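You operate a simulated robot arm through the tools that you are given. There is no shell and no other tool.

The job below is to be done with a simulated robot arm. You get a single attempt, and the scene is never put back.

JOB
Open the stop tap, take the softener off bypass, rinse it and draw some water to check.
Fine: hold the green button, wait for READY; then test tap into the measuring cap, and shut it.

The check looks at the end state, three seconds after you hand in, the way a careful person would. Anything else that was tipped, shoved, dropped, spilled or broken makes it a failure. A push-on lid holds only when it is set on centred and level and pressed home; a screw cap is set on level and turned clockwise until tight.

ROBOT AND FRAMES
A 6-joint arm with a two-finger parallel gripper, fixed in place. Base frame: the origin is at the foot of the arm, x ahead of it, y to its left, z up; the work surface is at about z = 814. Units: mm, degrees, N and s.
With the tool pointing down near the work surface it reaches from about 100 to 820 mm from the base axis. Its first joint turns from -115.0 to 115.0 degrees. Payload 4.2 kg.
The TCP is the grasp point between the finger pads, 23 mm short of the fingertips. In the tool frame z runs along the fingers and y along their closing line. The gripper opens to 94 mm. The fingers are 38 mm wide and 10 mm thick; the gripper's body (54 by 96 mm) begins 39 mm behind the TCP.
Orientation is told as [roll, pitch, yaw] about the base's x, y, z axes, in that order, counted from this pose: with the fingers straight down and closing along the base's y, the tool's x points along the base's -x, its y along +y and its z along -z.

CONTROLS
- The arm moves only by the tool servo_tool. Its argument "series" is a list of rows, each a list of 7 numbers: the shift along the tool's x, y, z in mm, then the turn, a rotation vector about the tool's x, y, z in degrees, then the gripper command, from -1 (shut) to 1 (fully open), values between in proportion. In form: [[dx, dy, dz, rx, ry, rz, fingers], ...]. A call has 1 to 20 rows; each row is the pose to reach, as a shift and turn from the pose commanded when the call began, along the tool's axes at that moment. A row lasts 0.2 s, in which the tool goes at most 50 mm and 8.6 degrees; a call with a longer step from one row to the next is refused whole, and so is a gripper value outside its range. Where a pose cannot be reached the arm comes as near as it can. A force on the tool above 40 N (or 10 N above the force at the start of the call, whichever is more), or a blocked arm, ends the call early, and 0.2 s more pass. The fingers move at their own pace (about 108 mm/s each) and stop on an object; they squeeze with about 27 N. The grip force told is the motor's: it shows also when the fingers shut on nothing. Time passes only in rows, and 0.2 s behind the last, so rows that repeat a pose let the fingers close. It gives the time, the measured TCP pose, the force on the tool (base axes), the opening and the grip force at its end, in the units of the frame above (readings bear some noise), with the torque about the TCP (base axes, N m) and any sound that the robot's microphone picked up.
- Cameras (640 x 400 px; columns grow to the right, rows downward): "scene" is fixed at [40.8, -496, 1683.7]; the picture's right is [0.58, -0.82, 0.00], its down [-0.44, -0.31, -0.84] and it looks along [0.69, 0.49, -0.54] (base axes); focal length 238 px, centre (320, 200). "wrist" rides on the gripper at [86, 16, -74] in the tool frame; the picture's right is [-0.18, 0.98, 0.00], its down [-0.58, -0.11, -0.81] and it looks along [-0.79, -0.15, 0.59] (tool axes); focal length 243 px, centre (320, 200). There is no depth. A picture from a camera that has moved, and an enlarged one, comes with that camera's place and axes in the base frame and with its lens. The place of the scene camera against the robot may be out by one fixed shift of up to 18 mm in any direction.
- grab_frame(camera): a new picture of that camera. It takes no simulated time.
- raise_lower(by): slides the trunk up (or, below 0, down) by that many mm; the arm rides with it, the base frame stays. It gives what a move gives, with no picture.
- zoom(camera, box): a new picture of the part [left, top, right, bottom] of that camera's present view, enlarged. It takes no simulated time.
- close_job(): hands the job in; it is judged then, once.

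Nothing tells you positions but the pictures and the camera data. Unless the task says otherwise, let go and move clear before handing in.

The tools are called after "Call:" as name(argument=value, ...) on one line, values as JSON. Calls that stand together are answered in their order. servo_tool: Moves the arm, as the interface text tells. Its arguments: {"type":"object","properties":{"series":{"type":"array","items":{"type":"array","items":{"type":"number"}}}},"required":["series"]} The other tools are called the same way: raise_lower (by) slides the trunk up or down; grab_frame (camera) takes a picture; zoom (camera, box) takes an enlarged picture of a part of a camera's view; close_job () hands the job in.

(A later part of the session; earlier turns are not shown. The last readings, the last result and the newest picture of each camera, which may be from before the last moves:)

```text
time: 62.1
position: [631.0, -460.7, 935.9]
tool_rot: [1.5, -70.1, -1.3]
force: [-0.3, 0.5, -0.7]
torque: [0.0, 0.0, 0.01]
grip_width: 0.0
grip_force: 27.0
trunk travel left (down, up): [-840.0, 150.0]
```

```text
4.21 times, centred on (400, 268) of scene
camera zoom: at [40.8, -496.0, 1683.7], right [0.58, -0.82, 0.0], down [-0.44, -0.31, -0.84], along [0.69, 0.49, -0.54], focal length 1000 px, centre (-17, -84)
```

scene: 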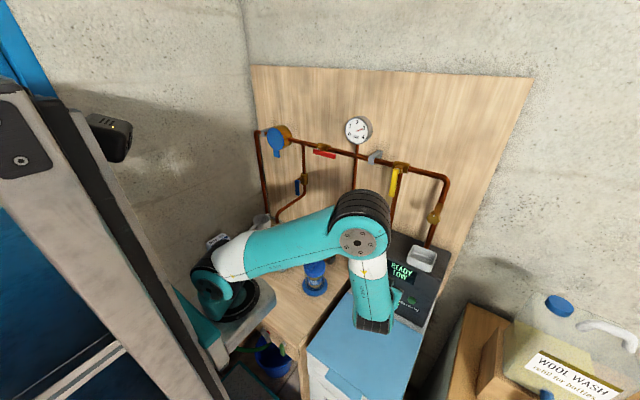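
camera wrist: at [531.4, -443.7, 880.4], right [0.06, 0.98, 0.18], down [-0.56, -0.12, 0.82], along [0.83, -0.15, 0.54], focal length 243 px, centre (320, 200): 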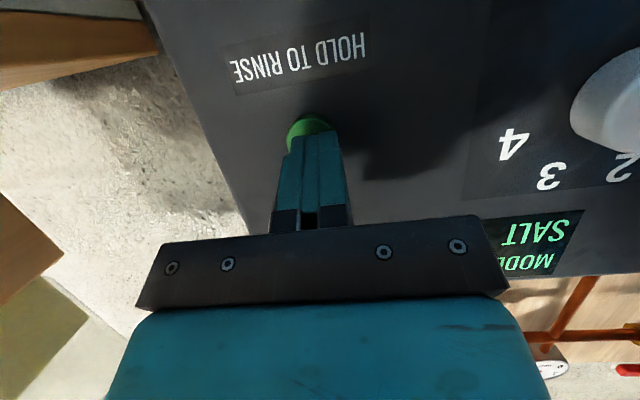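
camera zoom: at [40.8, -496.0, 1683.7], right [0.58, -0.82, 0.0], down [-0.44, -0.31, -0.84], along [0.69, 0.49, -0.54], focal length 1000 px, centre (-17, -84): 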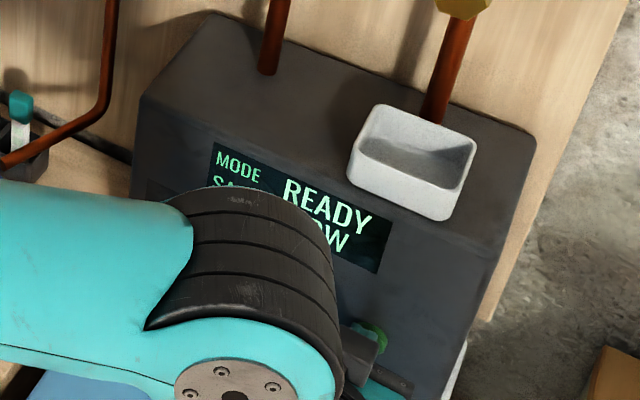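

The finger is aligned on the button. I'll advance in small steps until I feel it.

Call:
servo_tool(series=[[0, 0, 2, 0, 0, 0, -1], [0, 0, 4, 0, 0, 0, -1], [0, 0, 5, 0, 0, 0, -1], [0, 0, 6, 0, 0, 0, -1]])

Call:
zoom(camera="scene", box=[340, 220, 460, 315])

```text
time: 63.1
position: [635.5, -461.0, 934.2]
tool_rot: [1.6, -70.0, -1.4]
force: [-6.4, 1.3, 5.5]
torque: [-0.07, -0.17, 0.01]
grip_width: 0.1
grip_force: 27.5
trunk travel left (down, up): [-840.0, 150.0]
heard: click
```

```text
4.21 times, centred on (400, 268) of scene
camera zoom: at [40.8, -496.0, 1683.7], right [0.58, -0.82, 0.0], down [-0.44, -0.31, -0.84], along [0.69, 0.49, -0.54], focal length 1000 px, centre (-17, -84)
```

zoom: 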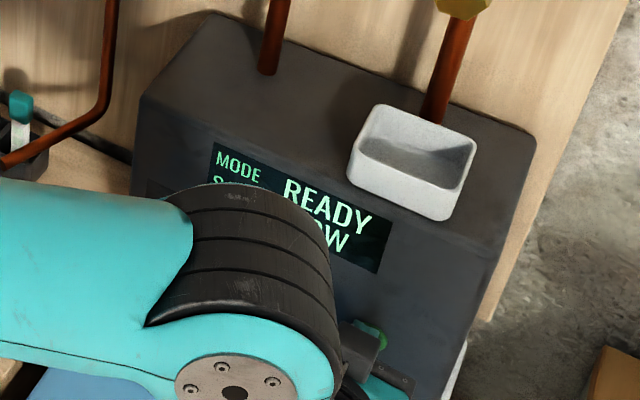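

Click heard with ~8 N: the button is pressed. I'll hold it here and watch the display.

Call:
servo_tool(series=[[0, 0, 0.5, 0, 0, 0, -1], [0, 0, 0.5, 0, 0, 0, -1], [0, 0, 0.5, 0, 0, 0, -1], [0, 0, 0.5, 0, 0, 0, -1], [0, 0, 0.5, 0, 0, 0, -1], [0, 0, 0.5, 0, 0, 0, -1], [0, 0, 0.5, 0, 0, 0, -1], [0, 0, 0.5, 0, 0, 0, -1], [0, 0, 0.5, 0, 0, 0, -1], [0, 0, 0.5, 0, 0, 0, -1]])

Call:
zoom(camera="scene", box=[340, 220, 460, 315])

Call:
grab_frame(camera="scene")

```text
time: 65.3
position: [636.0, -462.1, 934.3]
tool_rot: [1.5, -70.0, -1.2]
force: [-19.6, -0.6, 8.2]
torque: [-0.02, -0.37, -0.06]
grip_width: 0.0
grip_force: 27.3
trunk travel left (down, up): [-840.0, 150.0]
```

```text
4.21 times, centred on (400, 268) of scene
camera zoom: at [40.8, -496.0, 1683.7], right [0.58, -0.82, 0.0], down [-0.44, -0.31, -0.84], along [0.69, 0.49, -0.54], focal length 1000 px, centre (-17, -84)
```

zoom: 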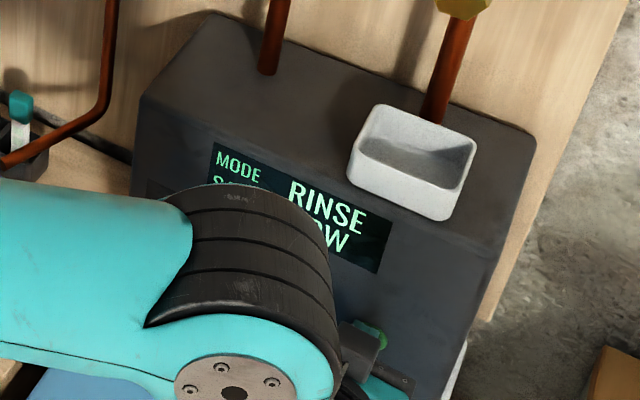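

```text
taken
```

scene: 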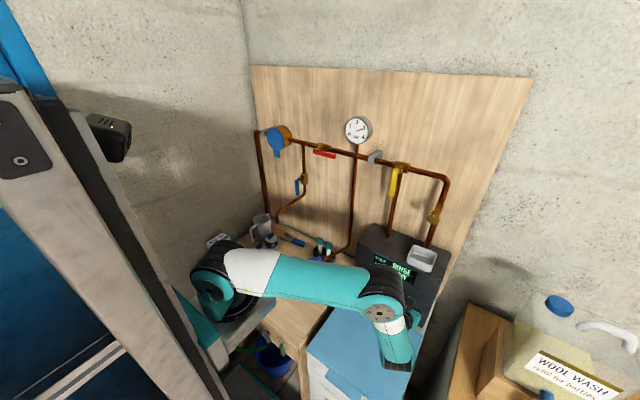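

The display changed to RINSE. I'll keep holding and watch for READY.

Call:
servo_tool(series=[[0, 0, 0, 0, 0, 0, -1], [0, 0, 0, 0, 0, 0, -1], [0, 0, 0, 0, 0, 0, -1], [0, 0, 0, 0, 0, 0, -1], [0, 0, 0, 0, 0, 0, -1], [0, 0, 0, 0, 0, 0, -1], [0, 0, 0, 0, 0, 0, -1], [0, 0, 0, 0, 0, 0, -1], [0, 0, 0, 0, 0, 0, -1], [0, 0, 0, 0, 0, 0, -1]])

Call:
zoom(camera="scene", box=[340, 220, 460, 315])

```text
time: 67.5
position: [636.7, -460.6, 933.7]
tool_rot: [1.4, -70.0, -1.4]
force: [-22.0, -1.9, 5.9]
torque: [-0.16, -0.34, -0.08]
grip_width: 0.0
grip_force: 26.9
trunk travel left (down, up): [-840.0, 150.0]
```

```text
4.21 times, centred on (400, 268) of scene
camera zoom: at [40.8, -496.0, 1683.7], right [0.58, -0.82, 0.0], down [-0.44, -0.31, -0.84], along [0.69, 0.49, -0.54], focal length 1000 px, centre (-17, -84)
```

zoom: 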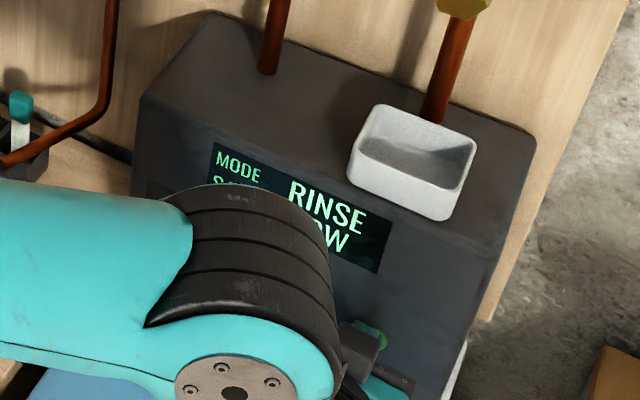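

Call:
servo_tool(series=[[0, 0, 0, 0, 0, 0, -1], [0, 0, 0, 0, 0, 0, -1], [0, 0, 0, 0, 0, 0, -1], [0, 0, 0, 0, 0, 0, -1], [0, 0, 0, 0, 0, 0, -1], [0, 0, 0, 0, 0, 0, -1], [0, 0, 0, 0, 0, 0, -1], [0, 0, 0, 0, 0, 0, -1], [0, 0, 0, 0, 0, 0, -1], [0, 0, 0, 0, 0, 0, -1], [0, 0, 0, 0, 0, 0, -1], [0, 0, 0, 0, 0, 0, -1], [0, 0, 0, 0, 0, 0, -1], [0, 0, 0, 0, 0, 0, -1], [0, 0, 0, 0, 0, 0, -1]])

Call:
zoom(camera="scene", box=[340, 220, 460, 315])

Call:
zoom(camera="scene", box=[210, 290, 338, 370])

```text
time: 70.7
position: [636.8, -461.4, 933.9]
tool_rot: [1.7, -69.9, -1.4]
force: [-24.4, -1.4, 5.2]
torque: [0.0, -0.32, -0.1]
grip_width: 0.0
grip_force: 27.1
trunk travel left (down, up): [-840.0, 150.0]
```

```text
4.21 times, centred on (400, 268) of scene
camera zoom: at [40.8, -496.0, 1683.7], right [0.58, -0.82, 0.0], down [-0.44, -0.31, -0.84], along [0.69, 0.49, -0.54], focal length 1000 px, centre (-17, -84)
```

zoom: 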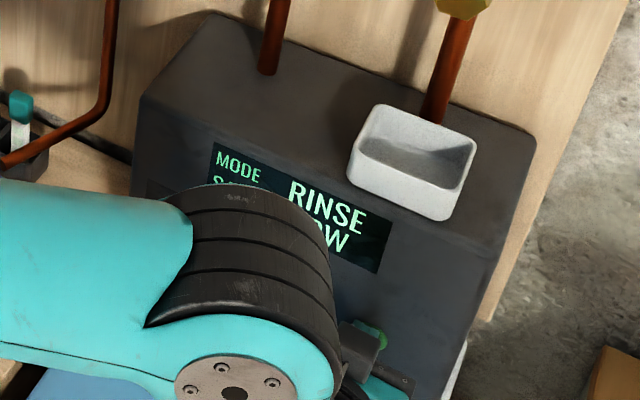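

```text
5.00 times, centred on (274, 330) of scene
camera zoom: at [40.8, -496.0, 1683.7], right [0.58, -0.82, 0.0], down [-0.44, -0.31, -0.84], along [0.69, 0.49, -0.54], focal length 1188 px, centre (550, -450)
```

zoom: 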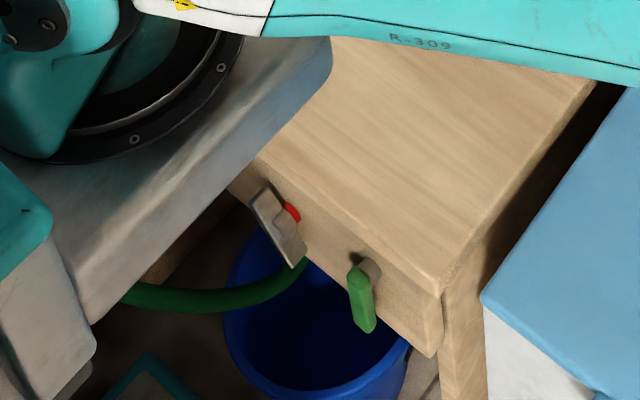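

Still RINSE after ~6 s. I'll keep holding.

Call:
servo_tool(series=[[0, 0, 0, 0, 0, 0, -1], [0, 0, 0, 0, 0, 0, -1], [0, 0, 0, 0, 0, 0, -1], [0, 0, 0, 0, 0, 0, -1], [0, 0, 0, 0, 0, 0, -1], [0, 0, 0, 0, 0, 0, -1], [0, 0, 0, 0, 0, 0, -1], [0, 0, 0, 0, 0, 0, -1], [0, 0, 0, 0, 0, 0, -1], [0, 0, 0, 0, 0, 0, -1], [0, 0, 0, 0, 0, 0, -1], [0, 0, 0, 0, 0, 0, -1], [0, 0, 0, 0, 0, 0, -1], [0, 0, 0, 0, 0, 0, -1], [0, 0, 0, 0, 0, 0, -1]])

Call:
zoom(camera="scene", box=[340, 220, 460, 315])

```text
time: 73.9
position: [636.5, -460.7, 934.1]
tool_rot: [1.4, -70.0, -1.4]
force: [-25.8, -1.0, 4.4]
torque: [0.03, -0.31, -0.06]
grip_width: 0.0
grip_force: 26.9
trunk travel left (down, up): [-840.0, 150.0]
```

```text
4.21 times, centred on (400, 268) of scene
camera zoom: at [40.8, -496.0, 1683.7], right [0.58, -0.82, 0.0], down [-0.44, -0.31, -0.84], along [0.69, 0.49, -0.54], focal length 1000 px, centre (-17, -84)
```

zoom: 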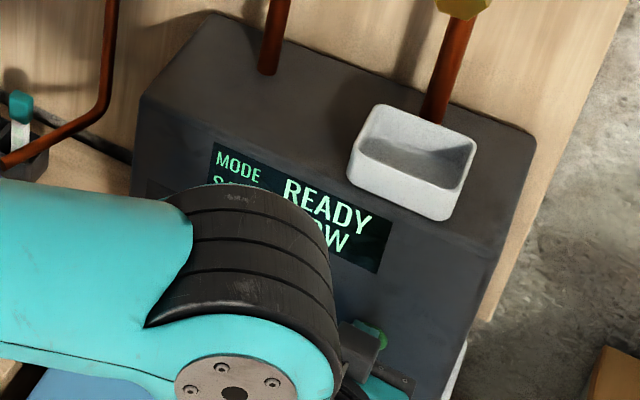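

READY is back after the rinse. I'll release the button and back away, then recheck.

Call:
servo_tool(series=[[0, 0, -8, 0, 0, 0, -1], [0, 0, -30, 0, 0, 0, -1], [0, 0, -60, 0, 0, 0, -1], [-40, 30, -75, 0, 0, 0, -1], [-80, 60, -85, 0, 0, 0, -1], [-80, 60, -85, 0, 0, 0, -1]])

Call:
grab_frame(camera="scene")

Call:
zoom(camera="scene", box=[340, 220, 460, 315])

Call:
grab_frame(camera="wrist")

```text
refused: row 4 steps farther than a row can; nothing moved
```

```text
taken
```

scene: 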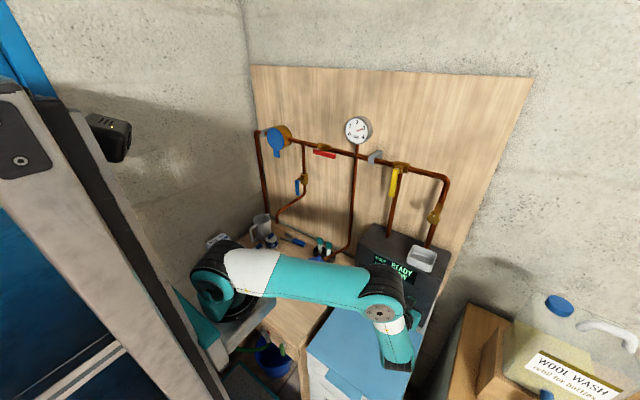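

```text
4.21 times, centred on (400, 268) of scene
camera zoom: at [40.8, -496.0, 1683.7], right [0.58, -0.82, 0.0], down [-0.44, -0.31, -0.84], along [0.69, 0.49, -0.54], focal length 1000 px, centre (-17, -84)
```

zoom: 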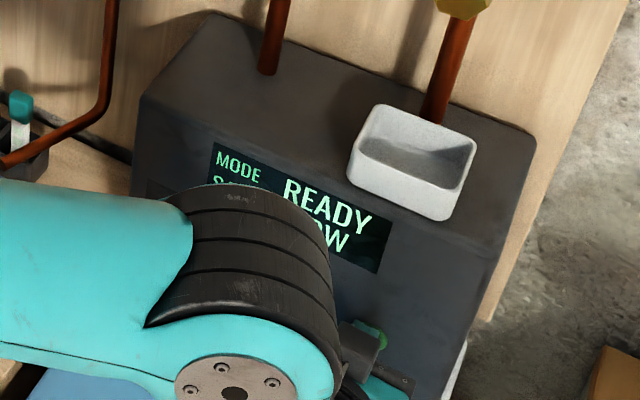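

```text
taken
camera wrist: at [536.4, -443.8, 878.8], right [0.06, 0.98, 0.18], down [-0.56, -0.12, 0.82], along [0.83, -0.15, 0.54], focal length 243 px, centre (320, 200)
```

wrist: 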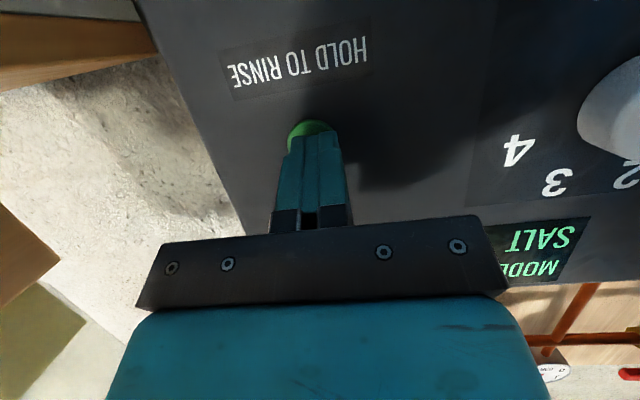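

That call was refused for step size. Releasing with shorter steps.

Call:
servo_tool(series=[[0, 0, -8, 0, 0, 0, -1], [0, 0, -30, 0, 0, 0, -1], [0, 0, -60, 0, 0, 0, -1], [-30, 20, -70, 0, 0, 0, -1], [-60, 40, -80, 0, 0, 0, -1], [-90, 60, -90, 0, 0, 0, -1], [-90, 60, -90, 0, 0, 0, -1]])

Call:
zoom(camera="scene", box=[340, 220, 460, 315])

Call:
grab_frame(camera="wrist")

```text
time: 75.5
position: [584.2, -400.9, 1049.5]
tool_rot: [1.6, -70.0, -1.2]
force: [0.5, 0.5, -0.3]
torque: [0.01, 0.01, -0.02]
grip_width: 0.0
grip_force: 27.4
trunk travel left (down, up): [-840.0, 150.0]
```

```text
4.21 times, centred on (400, 268) of scene
camera zoom: at [40.8, -496.0, 1683.7], right [0.58, -0.82, 0.0], down [-0.44, -0.31, -0.84], along [0.69, 0.49, -0.54], focal length 1000 px, centre (-17, -84)
```

zoom: 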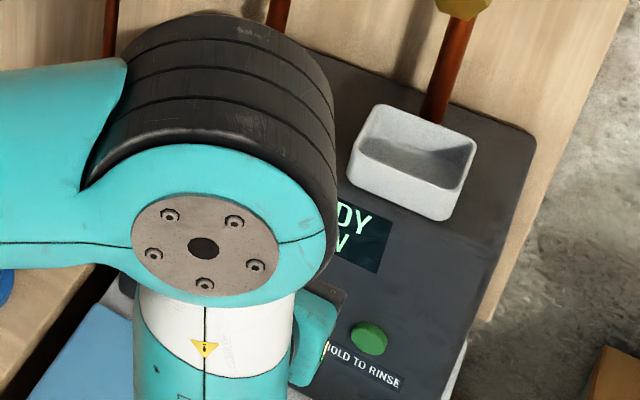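

```text
taken
camera wrist: at [483.8, -384.6, 995.1], right [0.06, 0.98, 0.18], down [-0.56, -0.12, 0.82], along [0.83, -0.15, 0.54], focal length 243 px, centre (320, 200)
```

wrist: 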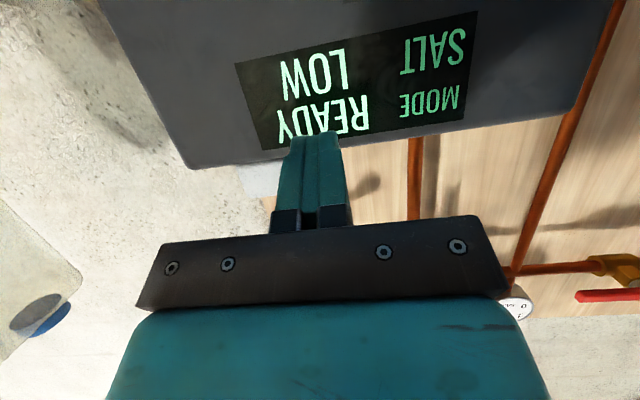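

READY confirmed with the button released. Before opening the blue test tap I need to verify precisely that the measuring cup stands under its spout; I'll return to tool-down and look from two directions.

Call:
servo_tool(series=[[-17, 12, -6, 0, 8, 0, -1], [-34, 24, -12, 0, 16, 0, -1], [-51, 36, -18, 0, 24, 0, -1], [-68, 48, -24, 0, 32, 0, -1], [-85, 60, -30, 0, 40, 0, -1], [-102, 72, -36, 0, 48, 0, -1], [-119, 84, -42, 0, 56, 0, -1], [-136, 96, -49, 0, 64, 0, -1], [-141, 100, -51, 0, 70, 0, -1], [-141, 100, -51, 0, 70, 0, -1]])

Call:
servo_tool(series=[[0, 15, 0, 0, 0, -8, -1], [0, 30, 0, 0, 0, -16, -1], [0, 45, 0, 0, 0, -24, -1], [0, 60, 0, 0, 0, -32, -1], [0, 75, 0, 0, 0, -40, -1], [0, 90, 0, 0, 0, -48, -1], [0, 105, 0, 0, 0, -56, -1], [0, 120, 0, 0, 0, -64, -1], [0, 120, 0, 0, 0, -72, -1], [0, 120, 0, 0, 0, -72, -1]])

Call:
grab_frame(camera="wrist")

Call:
grab_frame(camera="scene")

```text
time: 77.7
position: [584.1, -303.8, 1199.5]
tool_rot: [0.6, 0.2, 0.1]
force: [0.2, 0.7, 0.0]
torque: [0.0, 0.0, 0.03]
grip_width: 0.1
grip_force: 26.9
trunk travel left (down, up): [-840.0, 150.0]
```

```text
time: 79.9
position: [584.1, -182.2, 1202.1]
tool_rot: [0.2, -0.6, 72.2]
force: [-0.1, 0.2, -0.2]
torque: [0.01, 0.01, -0.01]
grip_width: 0.0
grip_force: 26.7
trunk travel left (down, up): [-840.0, 150.0]
```

```text
taken
camera wrist: at [541.0, -260.2, 1275.3], right [-0.88, 0.48, 0.0], down [0.28, 0.51, 0.81], along [0.38, 0.71, -0.59], focal length 243 px, centre (320, 200)
```

wrist: 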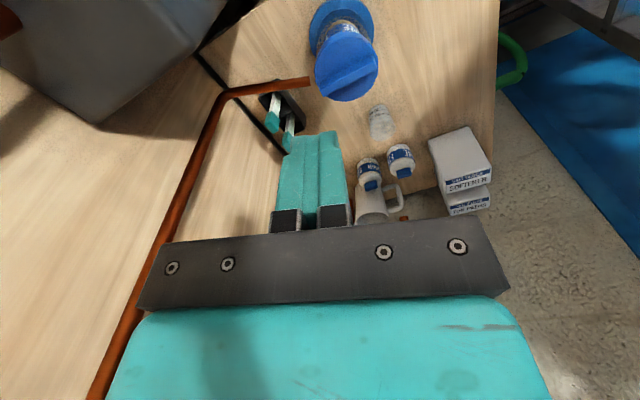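

```text
taken
```

scene: 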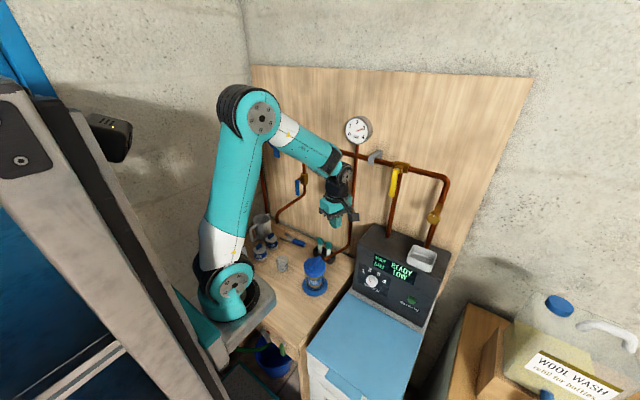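

The cup is in view but the spout hides behind the gripper bar. I'll raise the hand 110 mm to see both.

Call:
servo_tool(series=[[0, 0, -40, 0, 0, 0, -1], [0, 0, -80, 0, 0, 0, -1], [0, 0, -110, 0, 0, 0, -1], [0, 0, -110, 0, 0, 0, -1]])

Call:
zoom(camera="wrist", box=[320, 50, 480, 210])

Call:
grab_frame(camera="wrist")

```text
time: 80.9
position: [584.0, -185.7, 1311.9]
tool_rot: [0.2, -0.4, 72.0]
force: [0.1, -0.2, 0.8]
torque: [0.02, 0.01, 0.0]
grip_width: 0.0
grip_force: 26.7
trunk travel left (down, up): [-840.0, 150.0]
```

```text
2.50 times, centred on (400, 130) of wrist
camera zoom: at [541.3, -262.1, 1386.0], right [-0.88, 0.48, 0.0], down [0.28, 0.51, 0.81], along [0.38, 0.71, -0.59], focal length 606 px, centre (120, 375)
```

zoom: 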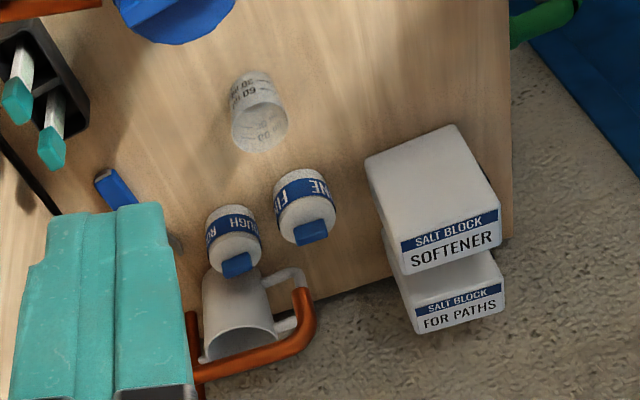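

```text
taken
camera wrist: at [541.3, -262.1, 1386.0], right [-0.88, 0.48, 0.0], down [0.28, 0.51, 0.81], along [0.38, 0.71, -0.59], focal length 243 px, centre (320, 200)
```

wrist: 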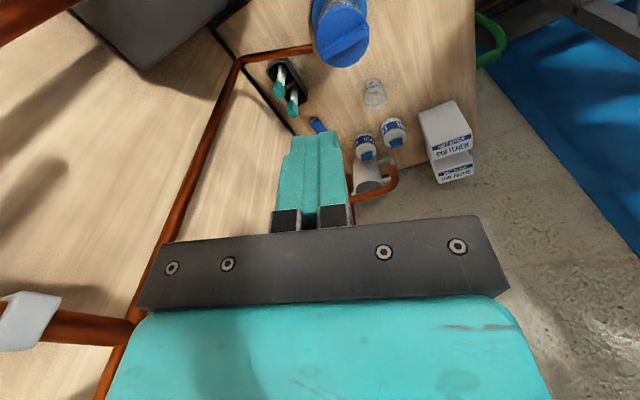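

From this view the spout end is near (575, 88, 1075) and the cup centre near (573, 75) — about 13 mm off. I'll take a frontal view to measure the y offset better.

Call:
servo_tool(series=[[-13, 11, 9, 0, 0, 8, -1], [-26, 22, 18, 0, 0, 16, -1], [-39, 33, 27, 0, 0, 24, -1], [-52, 44, 36, 0, 0, 32, -1], [-65, 55, 45, 0, 0, 40, -1], [-78, 66, 54, 0, 0, 48, -1], [-91, 77, 63, 0, 0, 56, -1], [-104, 88, 72, 0, 0, 64, -1], [-117, 99, 80, 0, 0, 72, -1], [-128.6, 109, 86, 0, 0, 72, -1], [-128.6, 109, 86, 0, 0, 72, -1]])

Call:
grab_frame(camera="wrist")

Call:
zoom(camera="wrist", box=[360, 0, 520, 120])

```text
time: 83.3
position: [519.4, -27.5, 1225.8]
tool_rot: [0.5, -0.1, 0.0]
force: [0.4, -0.1, -0.4]
torque: [-0.01, -0.02, -0.01]
grip_width: 0.0
grip_force: 26.5
trunk travel left (down, up): [-840.0, 150.0]
```

```text
taken
camera wrist: at [432.3, -11.3, 1301.9], right [0.18, 0.98, 0.01], down [0.58, -0.12, 0.81], along [0.79, -0.14, -0.59], focal length 243 px, centre (320, 200)
```

wrist: 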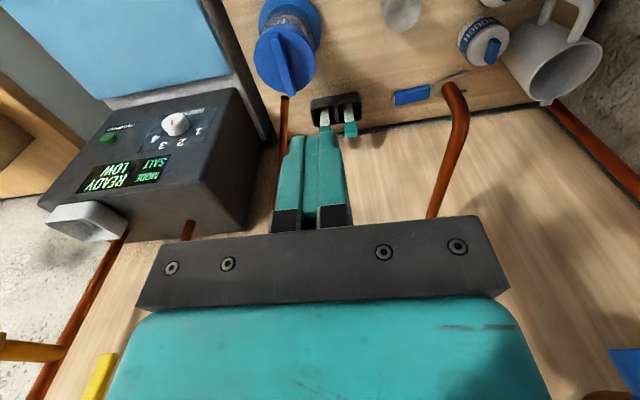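

```text
3.33 times, centred on (440, 60) of wrist
camera zoom: at [432.3, -11.3, 1301.9], right [0.18, 0.98, 0.01], down [0.58, -0.12, 0.81], along [0.79, -0.14, -0.59], focal length 809 px, centre (-80, 667)
```

zoom: 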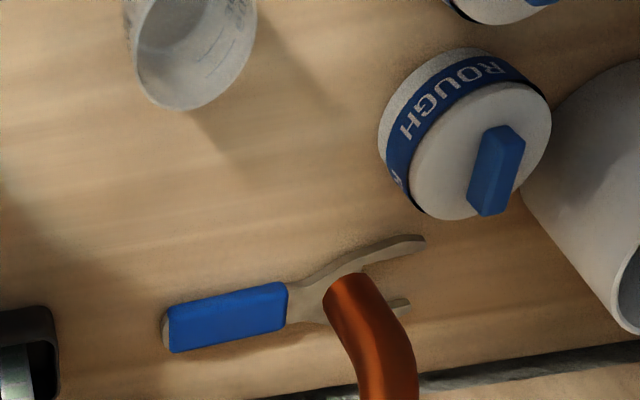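

The spout measures (575, 89, 1076) consistently. The cup is cut off at the image edge, so I'll lower 100 mm for a full view of it.

Call:
servo_tool(series=[[0, 0, 40, 0, 0, 0, -1], [0, 0, 80, 0, 0, 0, -1], [0, 0, 100, 0, 0, 0, -1], [0, 0, 100, 0, 0, 0, -1]])

Call:
grab_frame(camera="wrist")

Call:
zoom(camera="wrist", box=[370, 0, 530, 160])

```text
time: 84.3
position: [519.2, -26.2, 1126.5]
tool_rot: [0.5, 0.0, 0.2]
force: [-0.6, -1.4, 0.5]
torque: [0.03, 0.0, 0.03]
grip_width: 0.0
grip_force: 27.0
trunk travel left (down, up): [-840.0, 150.0]
```

```text
taken
camera wrist: at [431.6, -10.2, 1201.8], right [0.18, 0.98, 0.01], down [0.58, -0.12, 0.81], along [0.79, -0.14, -0.59], focal length 243 px, centre (320, 200)
```

wrist: 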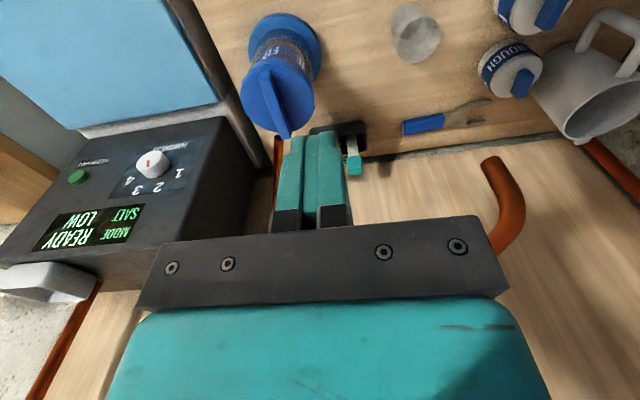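

```text
2.50 times, centred on (450, 80) of wrist
camera zoom: at [431.6, -10.2, 1201.8], right [0.18, 0.98, 0.01], down [0.58, -0.12, 0.81], along [0.79, -0.14, -0.59], focal length 606 px, centre (-5, 500)
```

zoom: 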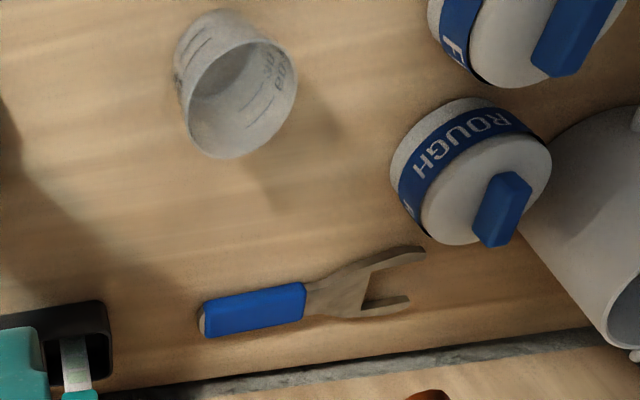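

Frontal view puts the cup centre at about (573, 88) — right under the spout (575, 89). The blue lever hangs at y≈91, z 1141–1214, x≈711–723; I'll straddle it with slightly opened fingers so I can both open and shut it quickly. First, up and over to stand in front of it.

Call:
servo_tool(series=[[0, 0, -42, 0, 0, 0, -1], [0, 0, -84, 0, 0, 0, -1], [0, 0, -124, 0, 0, 0, -1], [-25, 38, -124, 0, 0, 0, -1], [-52, 77, -124, 0, 0, 0, -1], [-81, 116, -124, 0, 0, 0, -1], [-81, 116, -124, 0, -8, 0, -0.15], [-81, 116, -124, 0, -16, 0, -0.15], [-81, 116, -124, 0, -24, 0, -0.15], [-81, 116, -124, 0, -32, 0, -0.15], [-81, 116, -124, 0, -40, 0, -0.15], [-81, 116, -124, 0, -45, 0, -0.15], [-81, 116, -124, 0, -45, 0, -0.15]])

Call:
grab_frame(camera="wrist")

Call:
grab_frame(camera="scene")

```text
time: 87.1
position: [600.8, 88.9, 1252.0]
tool_rot: [0.8, -45.0, -0.3]
force: [0.2, 0.4, 0.8]
torque: [0.01, -0.03, -0.01]
grip_width: 40.2
grip_force: 0.2
trunk travel left (down, up): [-840.0, 150.0]
```

```text
taken
camera wrist: at [485.6, 105.4, 1243.5], right [0.13, 0.98, 0.14], down [-0.16, -0.12, 0.98], along [0.98, -0.15, 0.14], focal length 243 px, centre (320, 200)
```

wrist: 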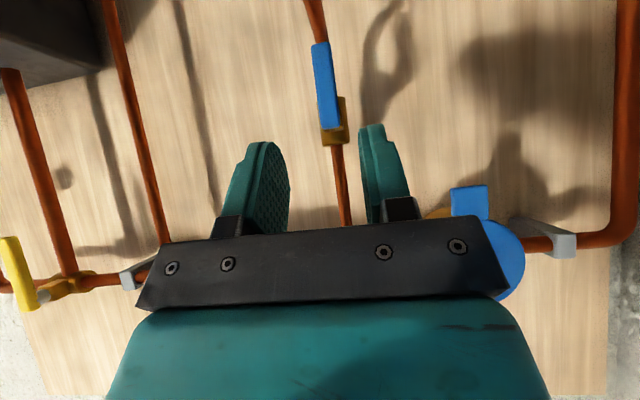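

```text
taken
```

scene: 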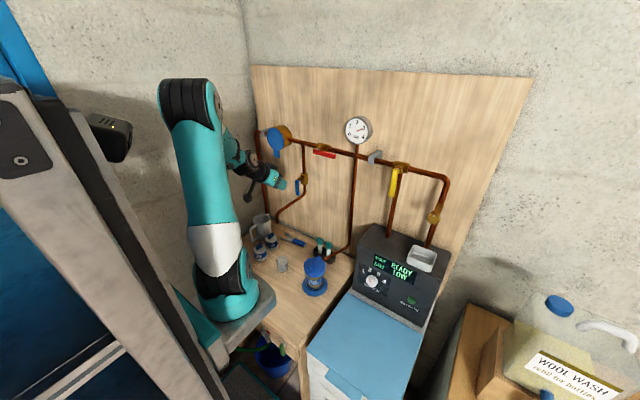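

The lever is centred between the open fingers. I'll advance so the fingers straddle it without touching.

Call:
servo_tool(series=[[-5, 0, 36, 0, 0, 0, -0.15], [-10, 0, 72, 0, 0, 0, -0.15], [-14, 0, 100, 0, 0, 0, -0.15], [-17, 0, 125, 0, 0, 0, -0.15], [-17, 0, 125, 0, 0, 0, -0.15]])

Call:
grab_frame(camera="wrist")

Call:
zoom(camera="scene", box=[250, 130, 350, 200])

Call:
zoom(camera="scene", box=[250, 190, 350, 290])

```text
time: 88.3
position: [701.9, 88.8, 1174.0]
tool_rot: [0.8, -45.0, -0.4]
force: [-1.0, -0.2, 0.1]
torque: [-0.02, -0.01, 0.01]
grip_width: 40.1
grip_force: 0.1
trunk travel left (down, up): [-840.0, 150.0]
```

```text
taken
camera wrist: at [586.3, 106.0, 1166.7], right [0.13, 0.98, 0.14], down [-0.16, -0.12, 0.98], along [0.98, -0.15, 0.14], focal length 243 px, centre (320, 200)
```

wrist: 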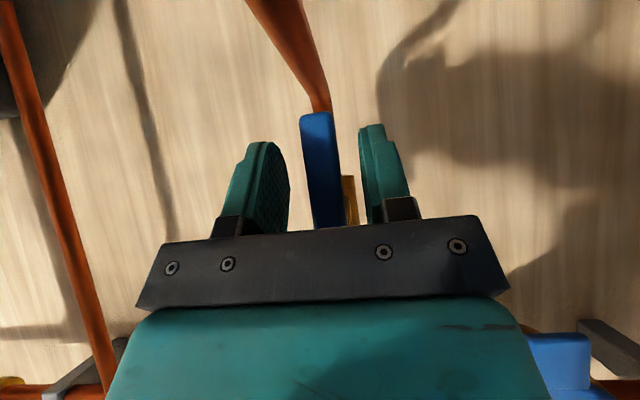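

```text
5.71 times, centred on (300, 165) of scene
camera zoom: at [40.8, -496.0, 1683.7], right [0.58, -0.82, 0.0], down [-0.44, -0.31, -0.84], along [0.69, 0.49, -0.54], focal length 1357 px, centre (434, 400)
```

zoom: 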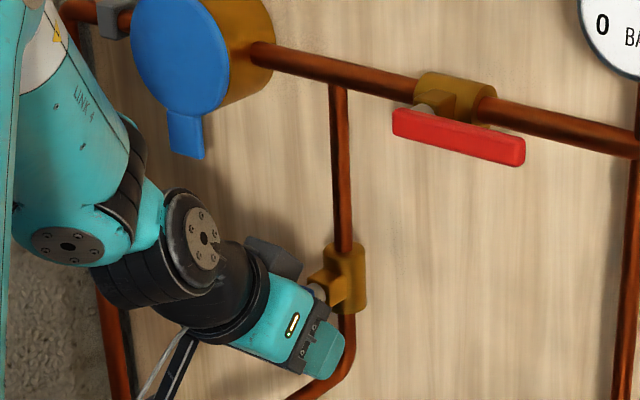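

```text
4.00 times, centred on (300, 240) of scene
camera zoom: at [40.8, -496.0, 1683.7], right [0.58, -0.82, 0.0], down [-0.44, -0.31, -0.84], along [0.69, 0.49, -0.54], focal length 950 px, centre (400, 40)
```

zoom: 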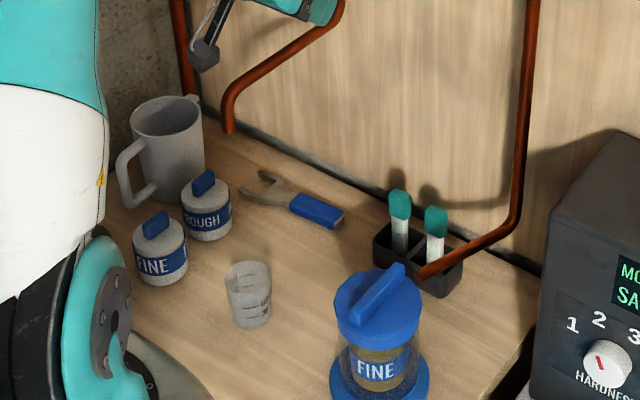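

Straddling the lever with the cup and spout visible. I'll lower slightly and test-push the lever to the right, same sense as the red one, in small steps.

Call:
servo_tool(series=[[5.6, -4, 5.6, 0, 0, 0, -0.15], [5.6, -9, 5.6, 0, 0, 0, -0.15], [5.6, -13, 5.6, 0, 0, 0, -0.15], [5.6, -16, 5.6, 0, 0, 0, -0.15], [5.6, -19, 5.6, 0, 0, 0, -0.15], [5.6, -22, 5.6, 0, 0, 0, -0.15]])

Call:
grab_frame(camera="wrist")

Call:
zoom(camera="scene", box=[250, 190, 350, 290])

```text
time: 89.7
position: [701.1, 71.5, 1166.6]
tool_rot: [0.9, -44.8, -0.2]
force: [8.3, 30.9, -8.1]
torque: [-0.71, 0.0, 0.07]
grip_width: 53.3
grip_force: 15.0
trunk travel left (down, up): [-840.0, 150.0]
```

```text
taken
camera wrist: at [586.3, 87.9, 1159.0], right [0.12, 0.98, 0.14], down [-0.16, -0.12, 0.98], along [0.98, -0.14, 0.14], focal length 243 px, centre (320, 200)
```

wrist: 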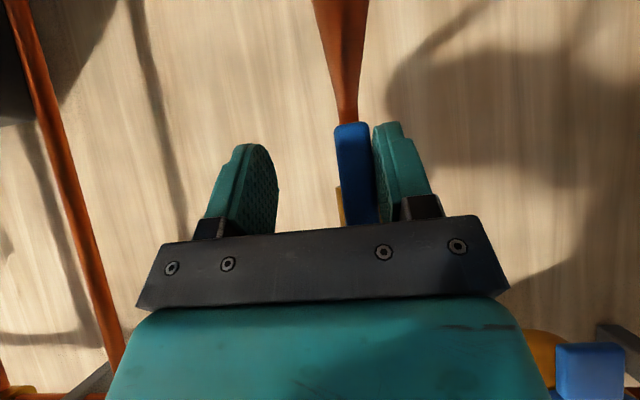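

```text
4.00 times, centred on (300, 240) of scene
camera zoom: at [40.8, -496.0, 1683.7], right [0.58, -0.82, 0.0], down [-0.44, -0.31, -0.84], along [0.69, 0.49, -0.54], focal length 950 px, centre (400, 40)
```

zoom: 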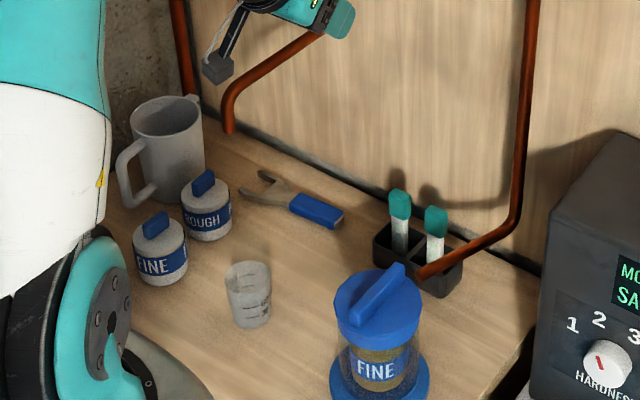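

The lever is hard against its stop toward the right, so it opens to the left. I'll push it the other way in small steps, checking spout and cup each time.

Call:
servo_tool(series=[[0, 12, 0, 0, 0, 0, -0.15], [0, 24, 0, 0, 0, 0, -0.15], [0, 33, 0, 0, 0, 0, -0.15], [0, 39, 0, 0, 0, 0, -0.15], [0, 44, 0, 0, 0, 0, -0.15]])

Call:
grab_frame(camera="wrist")

Call:
zoom(camera="scene", box=[250, 190, 350, 290])

```text
time: 90.9
position: [700.1, 110.4, 1165.8]
tool_rot: [0.5, -44.6, -0.4]
force: [-5.1, -13.6, -9.1]
torque: [0.49, 0.15, -0.13]
grip_width: 46.1
grip_force: 6.4
trunk travel left (down, up): [-840.0, 150.0]
```

```text
taken
camera wrist: at [585.1, 126.9, 1158.7], right [0.13, 0.98, 0.14], down [-0.15, -0.12, 0.98], along [0.98, -0.15, 0.14], focal length 243 px, centre (320, 200)
```

wrist: 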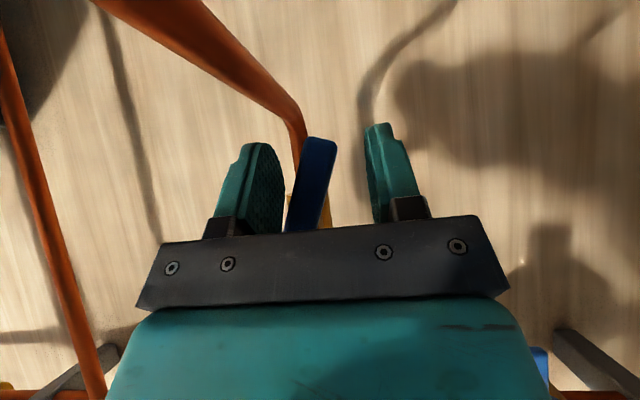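

```text
4.00 times, centred on (300, 240) of scene
camera zoom: at [40.8, -496.0, 1683.7], right [0.58, -0.82, 0.0], down [-0.44, -0.31, -0.84], along [0.69, 0.49, -0.54], focal length 950 px, centre (400, 40)
```

zoom: 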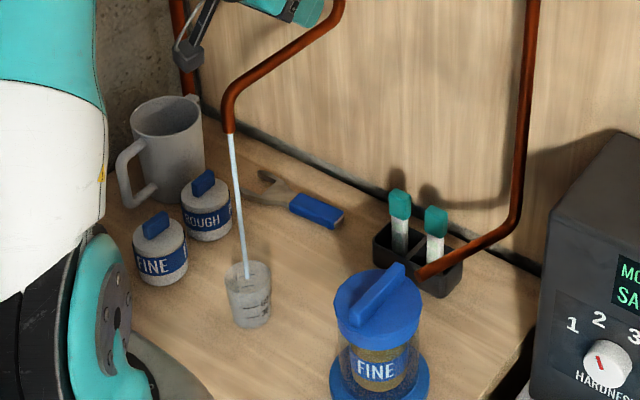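

Water is running from the spout into the cup. I'll wait a fraction of a second and check the level.

Call:
zoom(camera="scene", box=[266, 250, 298, 280])

Call:
servo_tool(series=[[0, 0, 0, 0, 0, 0, -0.15]])

Call:
zoom(camera="scene", box=[266, 250, 298, 280])

```text
13.33 times, centred on (282, 265) of scene
camera zoom: at [40.8, -496.0, 1683.7], right [0.58, -0.82, 0.0], down [-0.44, -0.31, -0.84], along [0.69, 0.49, -0.54], focal length 3167 px, centre (827, -667)
```

zoom: 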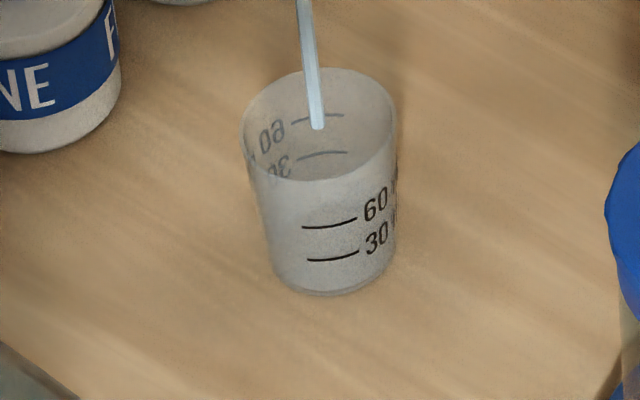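

```text
time: 91.3
position: [700.1, 110.6, 1166.2]
tool_rot: [0.7, -44.7, -0.4]
force: [-8.7, -13.1, -13.7]
torque: [0.62, 0.13, -0.25]
grip_width: 45.8
grip_force: 6.9
trunk travel left (down, up): [-840.0, 150.0]
```

```text
13.33 times, centred on (282, 265) of scene
camera zoom: at [40.8, -496.0, 1683.7], right [0.58, -0.82, 0.0], down [-0.44, -0.31, -0.84], along [0.69, 0.49, -0.54], focal length 3167 px, centre (827, -667)
```

zoom: 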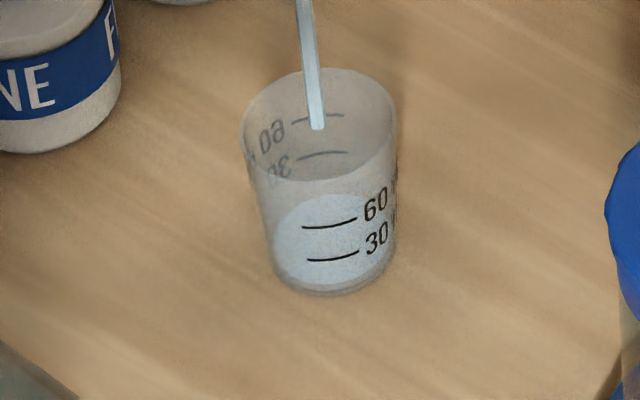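

About 10 ml so far and rising steadily. I'll wait another 0.8 s and check again.

Call:
servo_tool(series=[[0, 0, 0, 0, 0, 0, -0.15], [0, 0, 0, 0, 0, 0, -0.15], [0, 0, 0, 0, 0, 0, -0.15]])

Call:
zoom(camera="scene", box=[266, 250, 298, 280])

```text
time: 92.1
position: [700.1, 111.1, 1166.6]
tool_rot: [0.7, -44.9, -0.5]
force: [-9.9, -12.4, -15.1]
torque: [0.68, 0.14, -0.24]
grip_width: 45.6
grip_force: 6.1
trunk travel left (down, up): [-840.0, 150.0]
```

```text
13.33 times, centred on (282, 265) of scene
camera zoom: at [40.8, -496.0, 1683.7], right [0.58, -0.82, 0.0], down [-0.44, -0.31, -0.84], along [0.69, 0.49, -0.54], focal length 3167 px, centre (827, -667)
```

zoom: 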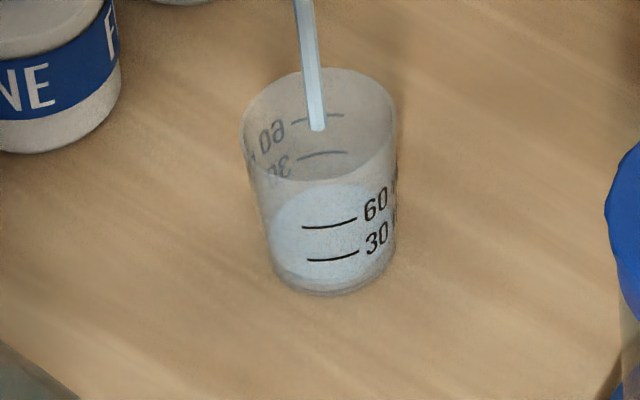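

Around 12–15 ml, rising slowly. I'll let it run about 2 s more.

Call:
servo_tool(series=[[0, 0, 0, 0, 0, 0, -0.15], [0, 0, 0, 0, 0, 0, -0.15], [0, 0, 0, 0, 0, 0, -0.15], [0, 0, 0, 0, 0, 0, -0.15], [0, 0, 0, 0, 0, 0, -0.15], [0, 0, 0, 0, 0, 0, -0.15], [0, 0, 0, 0, 0, 0, -0.15], [0, 0, 0, 0, 0, 0, -0.15], [0, 0, 0, 0, 0, 0, -0.15]])

Call:
zoom(camera="scene", box=[266, 250, 298, 280])

```text
time: 94.1
position: [700.1, 110.6, 1167.3]
tool_rot: [0.8, -44.9, -0.5]
force: [-9.7, -10.9, -10.0]
torque: [0.51, 0.09, -0.17]
grip_width: 45.1
grip_force: 5.7
trunk travel left (down, up): [-840.0, 150.0]
```

```text
13.33 times, centred on (282, 265) of scene
camera zoom: at [40.8, -496.0, 1683.7], right [0.58, -0.82, 0.0], down [-0.44, -0.31, -0.84], along [0.69, 0.49, -0.54], focal length 3167 px, centre (827, -667)
```

zoom: 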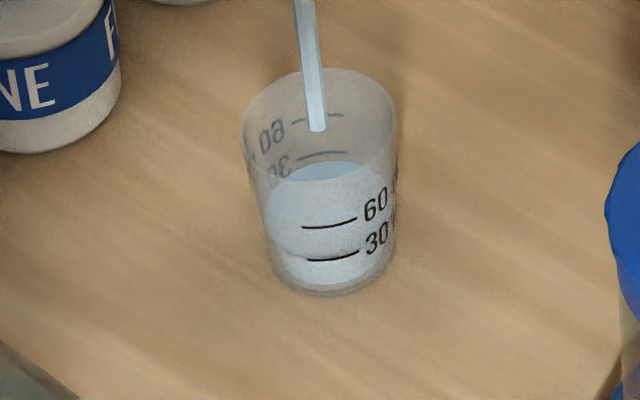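

Level is at the 30 ml mark. I'll shut the tap now by pulling the lever back down to its stop.

Call:
servo_tool(series=[[0, -16, 0, 0, 0, 0, -0.15], [0, -28, 0, 0, 0, 0, -0.15], [0, -35, 0, 0, 0, 0, -0.15], [0, -39, 0, 0, 0, 0, -0.15], [0, -41, 0, 0, 0, 0, -0.15]])

Call:
zoom(camera="scene", box=[250, 190, 350, 290])

Call:
grab_frame(camera="wrist")

Call:
zoom(camera="scene", box=[266, 250, 298, 280])

```text
time: 95.3
position: [701.2, 73.7, 1166.5]
tool_rot: [0.8, -45.0, -0.4]
force: [3.8, 20.4, 0.6]
torque: [-0.31, -0.04, 0.11]
grip_width: 48.8
grip_force: 10.5
trunk travel left (down, up): [-840.0, 150.0]
```

```text
4.00 times, centred on (300, 240) of scene
camera zoom: at [40.8, -496.0, 1683.7], right [0.58, -0.82, 0.0], down [-0.44, -0.31, -0.84], along [0.69, 0.49, -0.54], focal length 950 px, centre (400, 40)
```

zoom: 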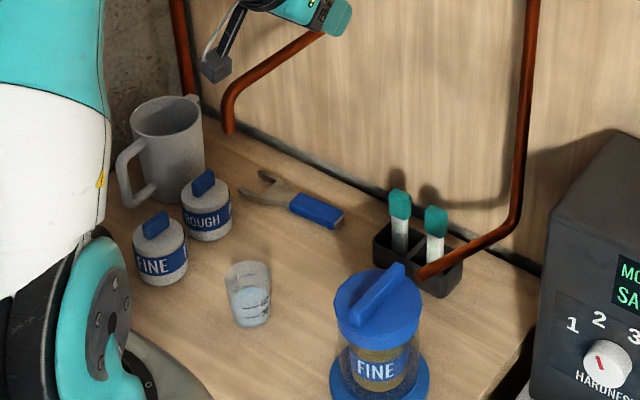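

```text
taken
camera wrist: at [586.3, 90.3, 1159.8], right [0.12, 0.98, 0.14], down [-0.16, -0.12, 0.98], along [0.98, -0.14, 0.14], focal length 243 px, centre (320, 200)
```

wrist: 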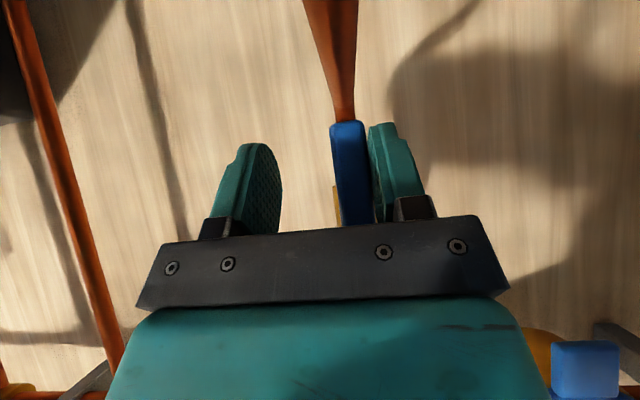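

```text
13.33 times, centred on (282, 265) of scene
camera zoom: at [40.8, -496.0, 1683.7], right [0.58, -0.82, 0.0], down [-0.44, -0.31, -0.84], along [0.69, 0.49, -0.54], focal length 3167 px, centre (827, -667)
```

zoom: 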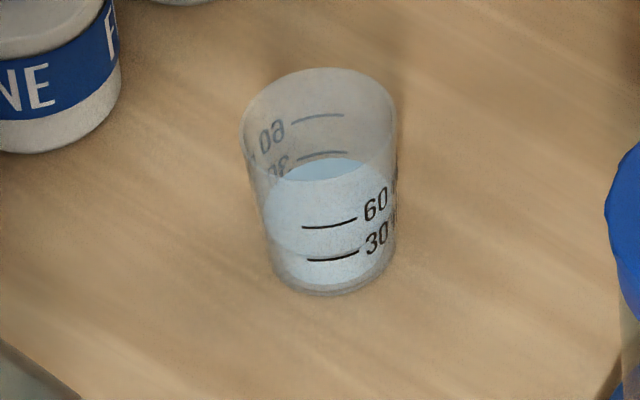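

Water has stopped; the level is just about at the 30 ml mark. To be comfortably between the marks I'll give one more short pulse and shut it again in one go.

Call:
servo_tool(series=[[0, 12, 0, 0, 0, 0, -0.15], [0, 24, 0, 0, 0, 0, -0.15], [0, 34, 0, 0, 0, 0, -0.15], [0, 41, 0, 0, 0, 0, -0.15], [0, 41, 0, 0, 0, 0, -0.15], [0, 41, 0, 0, 0, 0, -0.15], [0, 25, 0, 0, 0, 0, -0.15], [0, 13, 0, 0, 0, 0, -0.15], [0, 6, 0, 0, 0, 0, -0.15], [0, 2, 0, 0, 0, 0, -0.15], [0, 0, 0, 0, 0, 0, -0.15]])

Call:
zoom(camera="scene", box=[266, 250, 298, 280])

Call:
zoom(camera="scene", box=[250, 190, 350, 290])

```text
time: 97.7
position: [701.3, 74.1, 1166.7]
tool_rot: [1.0, -45.0, -0.3]
force: [4.3, 21.3, -2.3]
torque: [-0.43, 0.09, 0.12]
grip_width: 49.3
grip_force: 11.4
trunk travel left (down, up): [-840.0, 150.0]
```

```text
13.33 times, centred on (282, 265) of scene
camera zoom: at [40.8, -496.0, 1683.7], right [0.58, -0.82, 0.0], down [-0.44, -0.31, -0.84], along [0.69, 0.49, -0.54], focal length 3167 px, centre (827, -667)
```

zoom: 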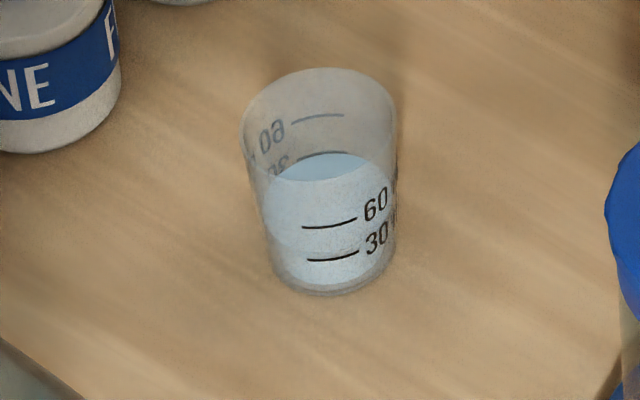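

```text
4.00 times, centred on (300, 240) of scene
camera zoom: at [40.8, -496.0, 1683.7], right [0.58, -0.82, 0.0], down [-0.44, -0.31, -0.84], along [0.69, 0.49, -0.54], focal length 950 px, centre (400, 40)
```

zoom: 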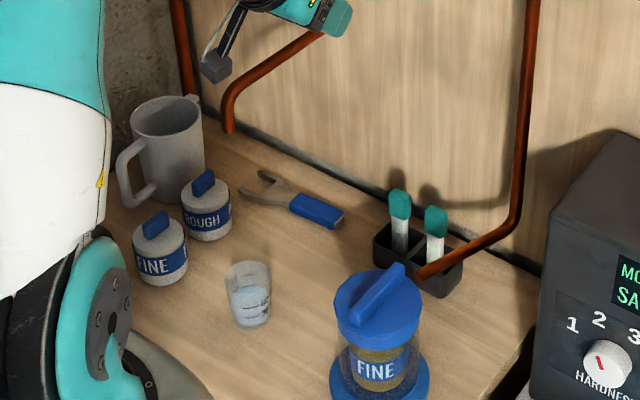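

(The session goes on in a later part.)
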